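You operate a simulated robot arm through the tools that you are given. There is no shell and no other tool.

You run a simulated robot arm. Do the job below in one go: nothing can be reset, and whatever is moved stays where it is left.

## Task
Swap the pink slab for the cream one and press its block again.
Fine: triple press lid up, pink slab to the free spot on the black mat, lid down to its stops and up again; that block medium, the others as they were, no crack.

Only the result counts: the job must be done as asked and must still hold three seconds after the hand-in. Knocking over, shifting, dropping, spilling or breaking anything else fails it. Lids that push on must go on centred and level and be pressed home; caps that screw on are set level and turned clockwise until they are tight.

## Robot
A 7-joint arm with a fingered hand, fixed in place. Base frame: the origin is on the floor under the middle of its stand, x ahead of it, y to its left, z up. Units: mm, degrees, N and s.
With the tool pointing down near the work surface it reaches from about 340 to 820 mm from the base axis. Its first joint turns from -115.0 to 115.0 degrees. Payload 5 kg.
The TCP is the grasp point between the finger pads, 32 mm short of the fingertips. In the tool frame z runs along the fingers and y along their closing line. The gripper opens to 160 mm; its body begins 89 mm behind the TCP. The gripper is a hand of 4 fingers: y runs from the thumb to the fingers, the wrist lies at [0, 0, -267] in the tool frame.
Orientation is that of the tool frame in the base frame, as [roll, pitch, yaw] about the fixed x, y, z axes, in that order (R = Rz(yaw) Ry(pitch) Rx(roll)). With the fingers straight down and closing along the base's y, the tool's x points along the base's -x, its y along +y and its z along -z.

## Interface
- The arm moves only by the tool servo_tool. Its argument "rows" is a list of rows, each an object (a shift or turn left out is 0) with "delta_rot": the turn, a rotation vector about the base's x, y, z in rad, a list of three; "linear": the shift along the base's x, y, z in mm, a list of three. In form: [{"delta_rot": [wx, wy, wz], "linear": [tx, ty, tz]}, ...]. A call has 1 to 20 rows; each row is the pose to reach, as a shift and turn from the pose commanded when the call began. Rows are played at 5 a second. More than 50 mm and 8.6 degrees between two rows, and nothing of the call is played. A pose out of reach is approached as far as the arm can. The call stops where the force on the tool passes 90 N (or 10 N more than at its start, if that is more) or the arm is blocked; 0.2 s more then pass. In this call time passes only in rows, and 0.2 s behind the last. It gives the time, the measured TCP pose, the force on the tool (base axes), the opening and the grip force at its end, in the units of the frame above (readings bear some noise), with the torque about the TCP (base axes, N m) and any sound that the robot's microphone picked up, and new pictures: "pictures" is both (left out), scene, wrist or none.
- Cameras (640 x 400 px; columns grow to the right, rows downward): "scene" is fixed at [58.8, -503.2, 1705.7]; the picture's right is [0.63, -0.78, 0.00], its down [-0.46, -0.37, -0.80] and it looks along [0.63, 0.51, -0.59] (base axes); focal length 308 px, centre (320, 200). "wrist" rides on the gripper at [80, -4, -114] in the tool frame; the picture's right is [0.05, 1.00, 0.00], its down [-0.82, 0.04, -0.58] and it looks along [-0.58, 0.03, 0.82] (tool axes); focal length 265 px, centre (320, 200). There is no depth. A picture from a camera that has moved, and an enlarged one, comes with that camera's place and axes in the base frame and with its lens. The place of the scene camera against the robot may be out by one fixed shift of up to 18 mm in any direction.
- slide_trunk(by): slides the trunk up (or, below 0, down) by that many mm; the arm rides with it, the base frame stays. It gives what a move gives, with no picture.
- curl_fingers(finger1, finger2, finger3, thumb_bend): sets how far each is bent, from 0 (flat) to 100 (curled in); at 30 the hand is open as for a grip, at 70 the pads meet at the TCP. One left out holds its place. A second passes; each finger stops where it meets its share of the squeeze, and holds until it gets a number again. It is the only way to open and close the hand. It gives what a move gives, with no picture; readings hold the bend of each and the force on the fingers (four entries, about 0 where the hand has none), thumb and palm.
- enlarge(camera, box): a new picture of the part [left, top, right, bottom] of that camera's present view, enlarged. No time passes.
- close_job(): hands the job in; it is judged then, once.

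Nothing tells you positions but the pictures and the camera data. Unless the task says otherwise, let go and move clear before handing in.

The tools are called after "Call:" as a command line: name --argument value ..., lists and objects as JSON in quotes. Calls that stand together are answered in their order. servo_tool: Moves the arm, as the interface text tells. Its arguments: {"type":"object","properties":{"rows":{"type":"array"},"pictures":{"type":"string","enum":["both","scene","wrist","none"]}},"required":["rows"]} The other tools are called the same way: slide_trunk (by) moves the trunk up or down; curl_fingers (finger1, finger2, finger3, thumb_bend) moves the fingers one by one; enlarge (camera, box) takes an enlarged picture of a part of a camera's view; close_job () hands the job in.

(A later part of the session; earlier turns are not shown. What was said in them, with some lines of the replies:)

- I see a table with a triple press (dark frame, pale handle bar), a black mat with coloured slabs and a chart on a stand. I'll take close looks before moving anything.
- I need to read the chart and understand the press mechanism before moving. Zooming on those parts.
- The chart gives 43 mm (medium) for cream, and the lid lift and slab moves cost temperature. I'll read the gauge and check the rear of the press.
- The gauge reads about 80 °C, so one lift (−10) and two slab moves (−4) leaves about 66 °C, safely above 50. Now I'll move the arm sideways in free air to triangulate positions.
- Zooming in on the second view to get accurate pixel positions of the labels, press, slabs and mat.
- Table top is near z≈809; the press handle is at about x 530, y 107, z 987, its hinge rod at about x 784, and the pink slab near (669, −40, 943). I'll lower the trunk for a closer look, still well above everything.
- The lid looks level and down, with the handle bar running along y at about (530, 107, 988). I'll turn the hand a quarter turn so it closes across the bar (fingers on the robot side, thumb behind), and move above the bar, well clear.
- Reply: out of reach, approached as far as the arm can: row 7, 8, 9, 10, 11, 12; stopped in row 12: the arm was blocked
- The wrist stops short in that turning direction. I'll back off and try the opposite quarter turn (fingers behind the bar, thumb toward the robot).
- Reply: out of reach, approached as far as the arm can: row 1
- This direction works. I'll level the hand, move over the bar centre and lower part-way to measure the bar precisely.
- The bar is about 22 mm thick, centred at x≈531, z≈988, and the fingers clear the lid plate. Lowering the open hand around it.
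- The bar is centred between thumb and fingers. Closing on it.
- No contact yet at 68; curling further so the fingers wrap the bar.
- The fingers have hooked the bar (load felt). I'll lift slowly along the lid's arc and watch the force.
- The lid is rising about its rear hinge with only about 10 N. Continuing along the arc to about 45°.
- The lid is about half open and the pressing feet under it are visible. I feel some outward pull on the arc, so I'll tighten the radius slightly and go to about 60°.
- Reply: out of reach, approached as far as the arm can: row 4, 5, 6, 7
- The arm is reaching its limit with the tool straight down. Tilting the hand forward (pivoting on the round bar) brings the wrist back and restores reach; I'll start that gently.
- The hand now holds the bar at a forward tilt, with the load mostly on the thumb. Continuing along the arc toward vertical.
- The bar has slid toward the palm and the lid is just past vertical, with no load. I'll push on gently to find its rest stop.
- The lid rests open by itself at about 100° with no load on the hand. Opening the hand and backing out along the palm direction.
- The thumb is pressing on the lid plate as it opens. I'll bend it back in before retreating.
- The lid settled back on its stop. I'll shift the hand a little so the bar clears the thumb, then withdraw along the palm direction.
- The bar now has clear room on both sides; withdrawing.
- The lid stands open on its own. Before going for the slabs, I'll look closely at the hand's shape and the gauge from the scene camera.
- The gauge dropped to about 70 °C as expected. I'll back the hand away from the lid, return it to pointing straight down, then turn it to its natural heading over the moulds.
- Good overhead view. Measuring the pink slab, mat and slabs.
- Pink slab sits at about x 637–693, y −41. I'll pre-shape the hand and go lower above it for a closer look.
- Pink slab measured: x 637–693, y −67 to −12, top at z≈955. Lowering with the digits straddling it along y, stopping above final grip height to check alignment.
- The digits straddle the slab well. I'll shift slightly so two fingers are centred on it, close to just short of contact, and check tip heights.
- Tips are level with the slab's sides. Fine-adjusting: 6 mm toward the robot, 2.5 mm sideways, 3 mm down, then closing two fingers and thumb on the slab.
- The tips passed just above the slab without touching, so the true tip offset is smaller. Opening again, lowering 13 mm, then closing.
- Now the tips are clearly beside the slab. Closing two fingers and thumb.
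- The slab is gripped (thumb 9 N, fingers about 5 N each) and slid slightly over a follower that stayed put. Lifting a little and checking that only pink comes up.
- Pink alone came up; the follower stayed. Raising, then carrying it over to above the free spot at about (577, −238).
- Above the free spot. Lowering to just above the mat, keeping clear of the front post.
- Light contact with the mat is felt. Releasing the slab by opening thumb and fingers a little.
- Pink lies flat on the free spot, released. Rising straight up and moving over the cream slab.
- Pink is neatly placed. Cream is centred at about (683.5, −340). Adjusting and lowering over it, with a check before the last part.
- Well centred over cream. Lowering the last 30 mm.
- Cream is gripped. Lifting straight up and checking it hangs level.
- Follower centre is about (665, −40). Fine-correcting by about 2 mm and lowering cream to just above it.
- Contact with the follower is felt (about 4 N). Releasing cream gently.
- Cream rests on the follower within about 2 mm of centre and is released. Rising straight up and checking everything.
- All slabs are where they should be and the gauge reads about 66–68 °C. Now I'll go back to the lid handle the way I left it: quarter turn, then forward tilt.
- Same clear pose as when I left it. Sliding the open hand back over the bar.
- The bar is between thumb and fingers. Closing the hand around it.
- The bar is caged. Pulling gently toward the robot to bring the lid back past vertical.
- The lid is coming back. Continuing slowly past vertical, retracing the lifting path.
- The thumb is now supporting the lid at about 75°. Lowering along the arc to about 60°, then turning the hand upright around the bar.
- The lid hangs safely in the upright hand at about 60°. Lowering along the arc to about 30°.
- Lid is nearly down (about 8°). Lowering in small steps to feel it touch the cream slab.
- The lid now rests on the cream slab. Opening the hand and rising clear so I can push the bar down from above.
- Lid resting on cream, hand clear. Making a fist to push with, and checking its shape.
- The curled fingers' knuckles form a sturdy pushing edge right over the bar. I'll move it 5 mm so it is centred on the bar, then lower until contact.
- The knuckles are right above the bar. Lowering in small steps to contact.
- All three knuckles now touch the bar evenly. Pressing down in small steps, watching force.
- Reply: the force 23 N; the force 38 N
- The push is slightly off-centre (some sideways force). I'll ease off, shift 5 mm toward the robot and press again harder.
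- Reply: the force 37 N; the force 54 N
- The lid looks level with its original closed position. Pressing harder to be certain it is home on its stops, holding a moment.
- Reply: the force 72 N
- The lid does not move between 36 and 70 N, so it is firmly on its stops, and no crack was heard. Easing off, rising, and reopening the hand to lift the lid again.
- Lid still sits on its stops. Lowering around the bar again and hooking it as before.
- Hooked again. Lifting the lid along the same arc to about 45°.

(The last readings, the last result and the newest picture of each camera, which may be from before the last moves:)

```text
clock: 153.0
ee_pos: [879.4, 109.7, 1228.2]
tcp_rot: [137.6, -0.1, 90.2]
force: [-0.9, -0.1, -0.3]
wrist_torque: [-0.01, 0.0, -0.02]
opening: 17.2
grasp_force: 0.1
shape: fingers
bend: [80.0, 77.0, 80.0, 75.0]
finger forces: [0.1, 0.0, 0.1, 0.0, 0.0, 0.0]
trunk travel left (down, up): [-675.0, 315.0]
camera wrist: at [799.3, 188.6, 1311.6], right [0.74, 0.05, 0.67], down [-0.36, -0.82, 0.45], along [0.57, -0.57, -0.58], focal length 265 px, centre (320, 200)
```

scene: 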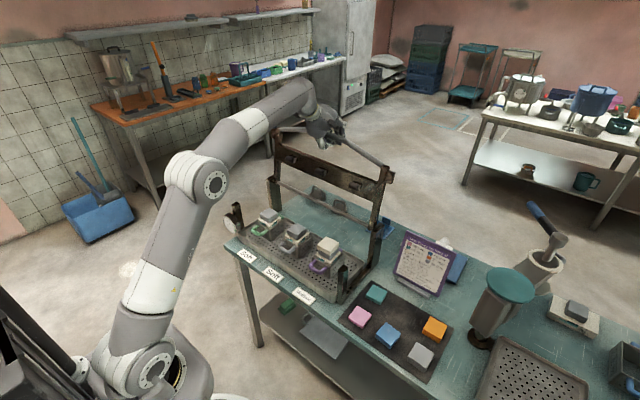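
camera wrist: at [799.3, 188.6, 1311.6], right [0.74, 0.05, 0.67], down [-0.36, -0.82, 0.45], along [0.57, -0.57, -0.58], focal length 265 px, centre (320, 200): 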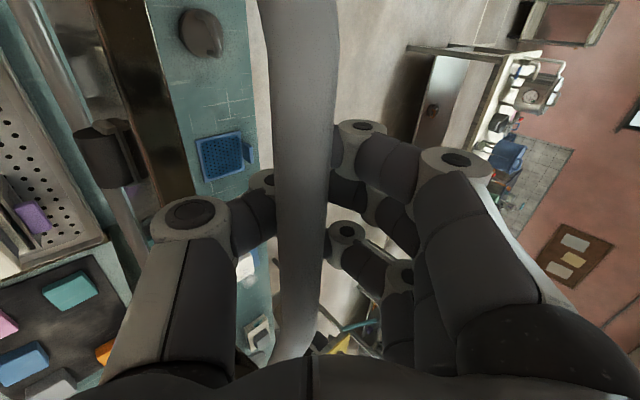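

The lid is fully open again on its rest. Opening fingers (thumb only partly, to avoid the plate), then withdrawing as before.

Call:
curl_fingers --finger1 30 --finger2 30 --finger3 30 --thumb_bend 55

Call:
servo_tool --rows '[{"linear": [-7, 0, -6]}, {"linear": [-13, 0, -11]}, {"linear": [-13, 0, -11]}]' --pictures "wrist"

```text
clock: 154.0
ee_pos: [878.0, 108.0, 1229.3]
tcp_rot: [137.6, -0.1, 90.1]
force: [0.4, 0.4, -0.4]
wrist_torque: [0.01, 0.04, -0.01]
opening: 120.2
grasp_force: 0.0
shape: fingers
bend: [30.0, 30.0, 30.0, 55.0]
finger forces: [0.1, 0.1, 0.0, 0.1, 0.1, 0.0]
trunk travel left (down, up): [-675.0, 315.0]
```

```text
clock: 154.8
ee_pos: [865.5, 107.4, 1216.6]
tcp_rot: [137.6, -0.1, 90.1]
force: [-1.0, 0.5, 0.3]
wrist_torque: [0.02, -0.01, 0.01]
opening: 119.9
grasp_force: 0.1
shape: fingers
bend: [30.0, 30.0, 30.0, 55.0]
finger forces: [0.1, 0.0, 0.0, 0.0, 0.0, 0.1]
trunk travel left (down, up): [-675.0, 315.0]
camera wrist: at [786.7, 188.0, 1300.2], right [0.74, 0.05, 0.67], down [-0.36, -0.82, 0.45], along [0.57, -0.57, -0.58], focal length 265 px, centre (320, 200)
```

wrist: 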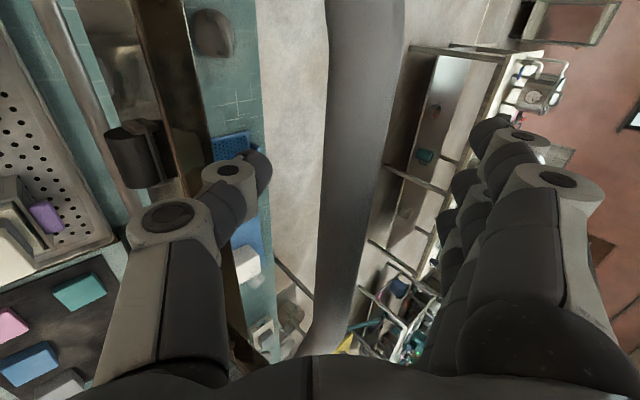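

The bar is clear on both sides; withdrawing along the same line, then back to upright and over the moulds for a final inspection.

Call:
servo_tool --rows '[{"linear": [-13, 0, 15]}, {"linear": [-27, 0, 30]}, {"linear": [-40, 0, 44]}, {"linear": [-54, 0, 59]}, {"linear": [-67, 0, 74]}, {"linear": [-84, 0, 92]}, {"linear": [-100, 0, 111]}, {"linear": [-100, 0, 111]}]' --pictures "none"

Call:
servo_tool --rows '[{"linear": [-28, 0, 0]}, {"delta_rot": [0, 0.123, 0], "linear": [-56, 0, -10]}, {"delta_rot": [0, 0.246, 0], "linear": [-84, 0, -30]}, {"delta_rot": [0, 0.369, 0], "linear": [-112, 0, -55]}, {"delta_rot": [0, 0.492, 0], "linear": [-140, 0, -80]}, {"delta_rot": [0, 0.615, 0], "linear": [-160, 0, -100]}, {"delta_rot": [0, 0.738, 0], "linear": [-168, 0, -120]}, {"delta_rot": [0, 0.738, 0], "linear": [-168, 0, -120]}]' --pictures "none"

Call:
servo_tool --rows '[{"delta_rot": [0, 0, 0.1428], "linear": [0, -15, 0]}, {"delta_rot": [0, 0, 0.2856], "linear": [0, -30, 0]}, {"delta_rot": [0, 0, 0.4284], "linear": [0, -45, 0]}, {"delta_rot": [0, 0, 0.5712], "linear": [0, -60, 0]}, {"delta_rot": [0, 0, 0.714], "linear": [0, -75, 0]}, {"delta_rot": [0, 0, 0.8568], "linear": [0, -90, 0]}, {"delta_rot": [0, 0, 0.9996], "linear": [0, -105, 0]}, {"delta_rot": [0, 0, 1.1424], "linear": [0, -120, 0]}, {"delta_rot": [0, 0, 1.2852], "linear": [0, -135, 0]}, {"delta_rot": [0, 0, 1.428], "linear": [0, -148, 0]}, {"delta_rot": [0, 0, 1.5708], "linear": [0, -148, 0]}, {"delta_rot": [0, 0, 1.5708], "linear": [0, -148, 0]}]' --pictures "both"

Call:
enlarge --camera "wrist" --box '[270, 50, 450, 170]'

Call:
enlarge --camera "scene" --box '[215, 180, 375, 310]'

Call:
enlarge --camera "scene" --box '[310, 210, 365, 270]'

```text
clock: 156.6
ee_pos: [764.3, 109.4, 1328.2]
tcp_rot: [137.7, 0.0, 90.2]
force: [0.6, 0.0, 0.5]
wrist_torque: [0.01, -0.02, -0.02]
opening: 120.1
grasp_force: 0.1
shape: fingers
bend: [30.0, 30.0, 30.0, 55.0]
finger forces: [0.1, 0.0, 0.0, 0.1, 0.1, 0.0]
trunk travel left (down, up): [-675.0, 315.0]
```

```text
clock: 158.4
ee_pos: [596.5, 107.3, 1208.2]
tcp_rot: [180.0, 0.0, 90.1]
force: [0.0, -0.8, 0.5]
wrist_torque: [-0.01, -0.01, -0.03]
opening: 120.5
grasp_force: 0.0
shape: fingers
bend: [30.0, 30.0, 30.0, 55.0]
finger forces: [0.0, 0.0, 0.0, 0.0, 0.0, 0.0]
trunk travel left (down, up): [-675.0, 315.0]
```

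```text
clock: 161.0
ee_pos: [598.3, -40.8, 1209.1]
tcp_rot: [179.9, -0.1, -179.8]
force: [-0.2, 0.1, 0.1]
wrist_torque: [0.01, 0.02, 0.0]
opening: 120.2
grasp_force: 0.1
shape: fingers
bend: [30.0, 30.0, 30.0, 55.0]
finger forces: [0.1, 0.0, 0.1, 0.0, 0.1, 0.0]
trunk travel left (down, up): [-675.0, 315.0]
camera wrist: at [518.6, -45.1, 1324.9], right [-0.05, 1.0, 0.0], down [0.82, 0.04, 0.58], along [0.57, 0.03, -0.82], focal length 265 px, centre (320, 200)
```

scene: 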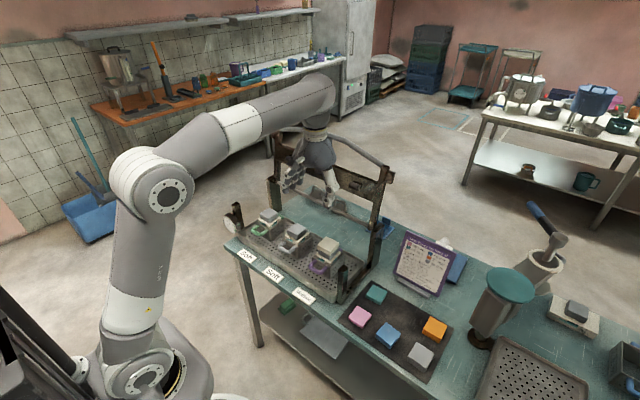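
wrist: 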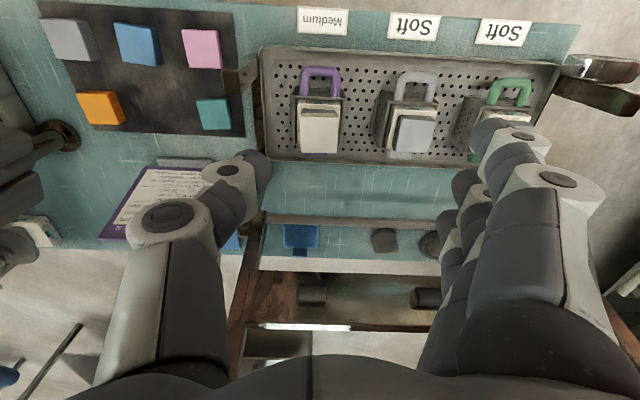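

```text
3.33 times, centred on (360, 110) of wrist
camera zoom: at [518.6, -45.1, 1324.9], right [-0.05, 1.0, 0.0], down [0.82, 0.04, 0.58], along [0.57, 0.03, -0.82], focal length 885 px, centre (187, 500)
```

zoom: 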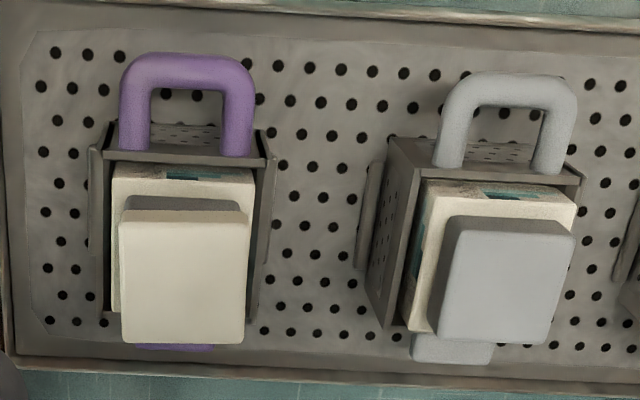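

```text
3.08 times, centred on (295, 245) of scene
camera zoom: at [58.8, -503.2, 1705.7], right [0.63, -0.78, 0.0], down [-0.46, -0.37, -0.8], along [0.63, 0.51, -0.59], focal length 947 px, centre (397, 62)
```

zoom: 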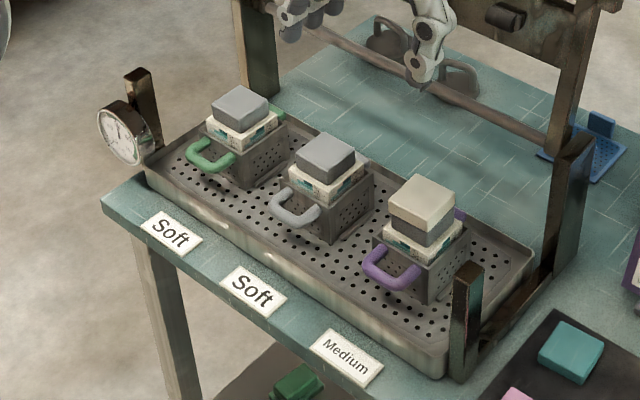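

```text
6.67 times, centred on (338, 240) of scene
camera zoom: at [58.8, -503.2, 1705.7], right [0.63, -0.78, 0.0], down [-0.46, -0.37, -0.8], along [0.63, 0.51, -0.59], focal length 2053 px, centre (203, -67)
```

zoom: 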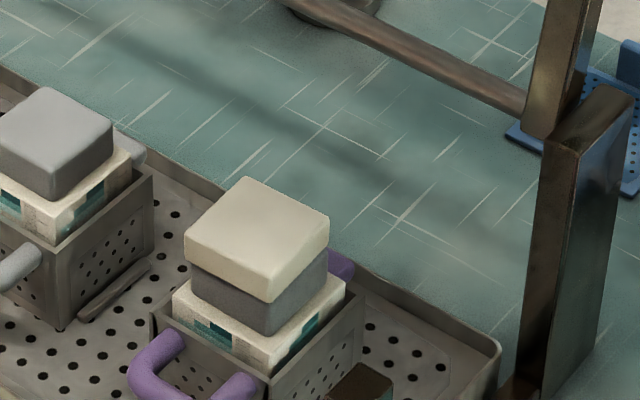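

Cream now sits about 6 mm lower than before pressing (49→43 mm), and the other blocks look unchanged. Moving the hand well clear and doing a last check.

Call:
servo_tool --rows '[{"linear": [-30, 0, 10]}, {"linear": [-65, 0, 25]}, {"linear": [-100, 0, 40]}, {"linear": [-135, 0, 50]}, {"linear": [-165, 0, 60]}, {"linear": [-165, 0, 60]}]' --pictures "both"

Call:
enlarge --camera "scene" --box '[300, 220, 360, 285]'

Call:
enlarge --camera "scene" --box '[240, 100, 460, 380]'

Call:
enlarge --camera "scene" --box '[220, 200, 260, 245]'

Call:
enlarge --camera "wrist" --box '[220, 100, 480, 260]'

```text
clock: 162.4
ee_pos: [432.7, -38.8, 1270.0]
tcp_rot: [179.9, -0.2, 180.0]
force: [0.7, -1.3, 0.0]
wrist_torque: [-0.02, -0.01, 0.02]
opening: 120.5
grasp_force: 0.1
shape: fingers
bend: [30.0, 30.0, 30.0, 55.0]
finger forces: [0.1, 0.0, 0.1, 0.0, 0.1, 0.0]
trunk travel left (down, up): [-675.0, 315.0]
camera wrist: at [353.9, -43.1, 1385.8], right [-0.05, 1.0, 0.0], down [0.82, 0.04, 0.58], along [0.57, 0.03, -0.82], focal length 265 px, centre (320, 200)
```

scene: 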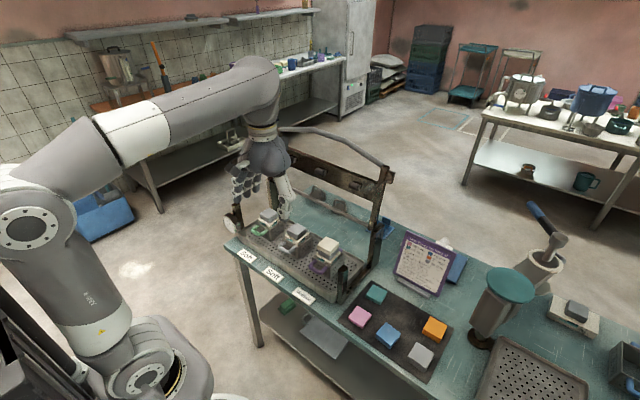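
wrist: 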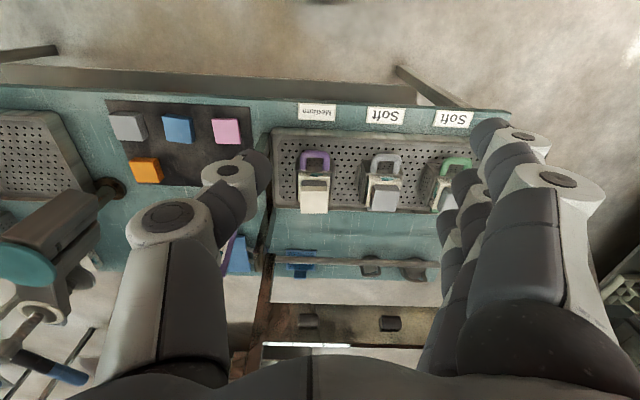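

```text
6.15 times, centred on (330, 252) of scene
camera zoom: at [58.8, -503.2, 1705.7], right [0.63, -0.78, 0.0], down [-0.46, -0.37, -0.8], along [0.63, 0.51, -0.59], focal length 1895 px, centre (258, -123)
```

zoom: 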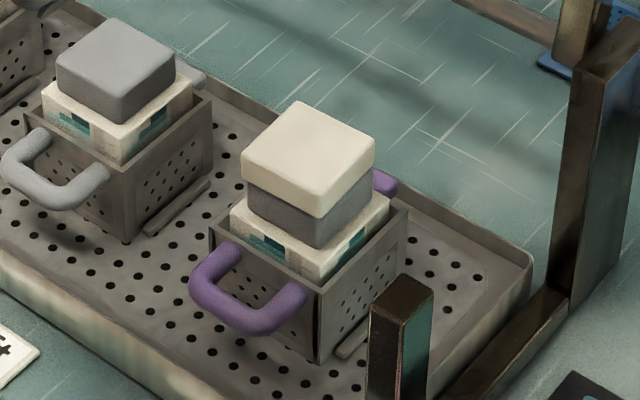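

```text
1.43 times, centred on (350, 240) of scene
camera zoom: at [58.8, -503.2, 1705.7], right [0.63, -0.78, 0.0], down [-0.46, -0.37, -0.8], along [0.63, 0.51, -0.59], focal length 440 px, centre (277, 143)
```

zoom: 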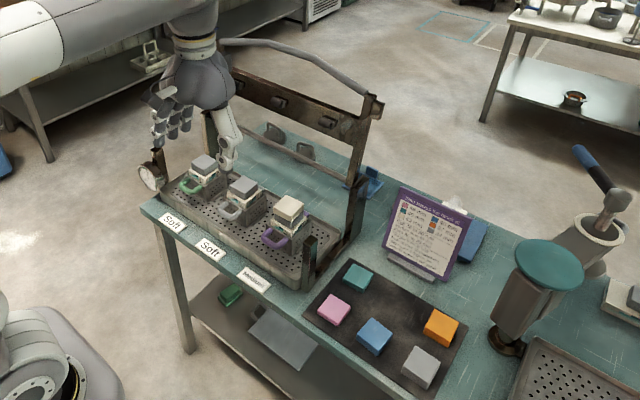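

```text
8.89 times, centred on (240, 222) of scene
camera zoom: at [58.8, -503.2, 1705.7], right [0.63, -0.78, 0.0], down [-0.46, -0.37, -0.8], along [0.63, 0.51, -0.59], focal length 2737 px, centre (1031, 0)
```

zoom: 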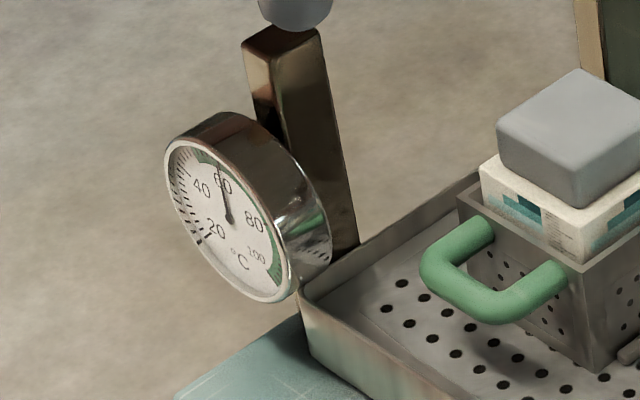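

```text
2.46 times, centred on (350, 180) of wrist
camera zoom: at [353.9, -43.1, 1385.8], right [-0.05, 1.0, 0.0], down [0.82, 0.04, 0.58], along [0.57, 0.03, -0.82], focal length 653 px, centre (246, 249)
```

zoom: 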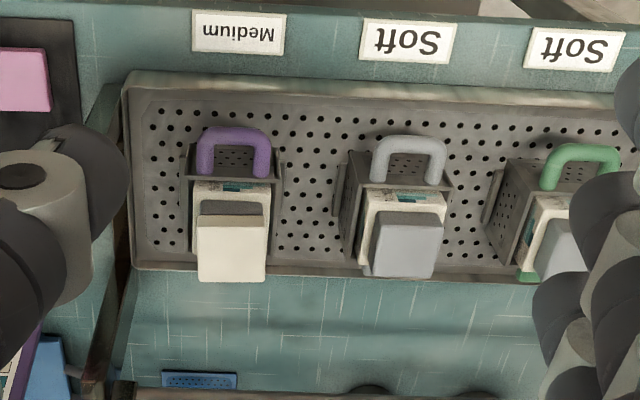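

Everything is in place: lid up and resting on its own, pink on the free spot, and cream on the compressed block with no crack to see. The gauge reads about 56–58 °C, the other blocks look unchanged, and the hand is clear. Handing in.

Call:
close_job

```text
The job is handed in.
```

The job is handed in; I haven't seen the judge's result. The cream slab has replaced the pink one, and its block has been pressed again.

- **Slabs:** The pink slab lies flat on the free spot of the black mat. The cream slab sits on its block, within about 2 mm of centre.
- **Pressing:** I pushed the lid down until it stopped moving. It stayed put between 36 N and 70 N, so I take it to be on its stops, then lifted it again. It now rests open on its own at about 100 degrees.
- **Result:** In the pictures the cream slab ended up about 6 mm lower than before. That fits the block going from 49 mm to 43 mm, which is medium on the chart. I judged this from the pictures and did not measure it directly.
- **Temperature:** I read about 66 to 68 °C on the gauge when pressing, well above the 50 °C crack limit. No crack was visible, and the microphone reported none.
- **Others:** The other two blocks looked unchanged in the final pictures, and I saw nothing else knocked or shifted. The hand has let go and is clear of the press.

While I was first letting go of the raised lid, my thumb pressed on its plate with about 20 N. That tipped the lid forward a few degrees before it settled back on its rest.
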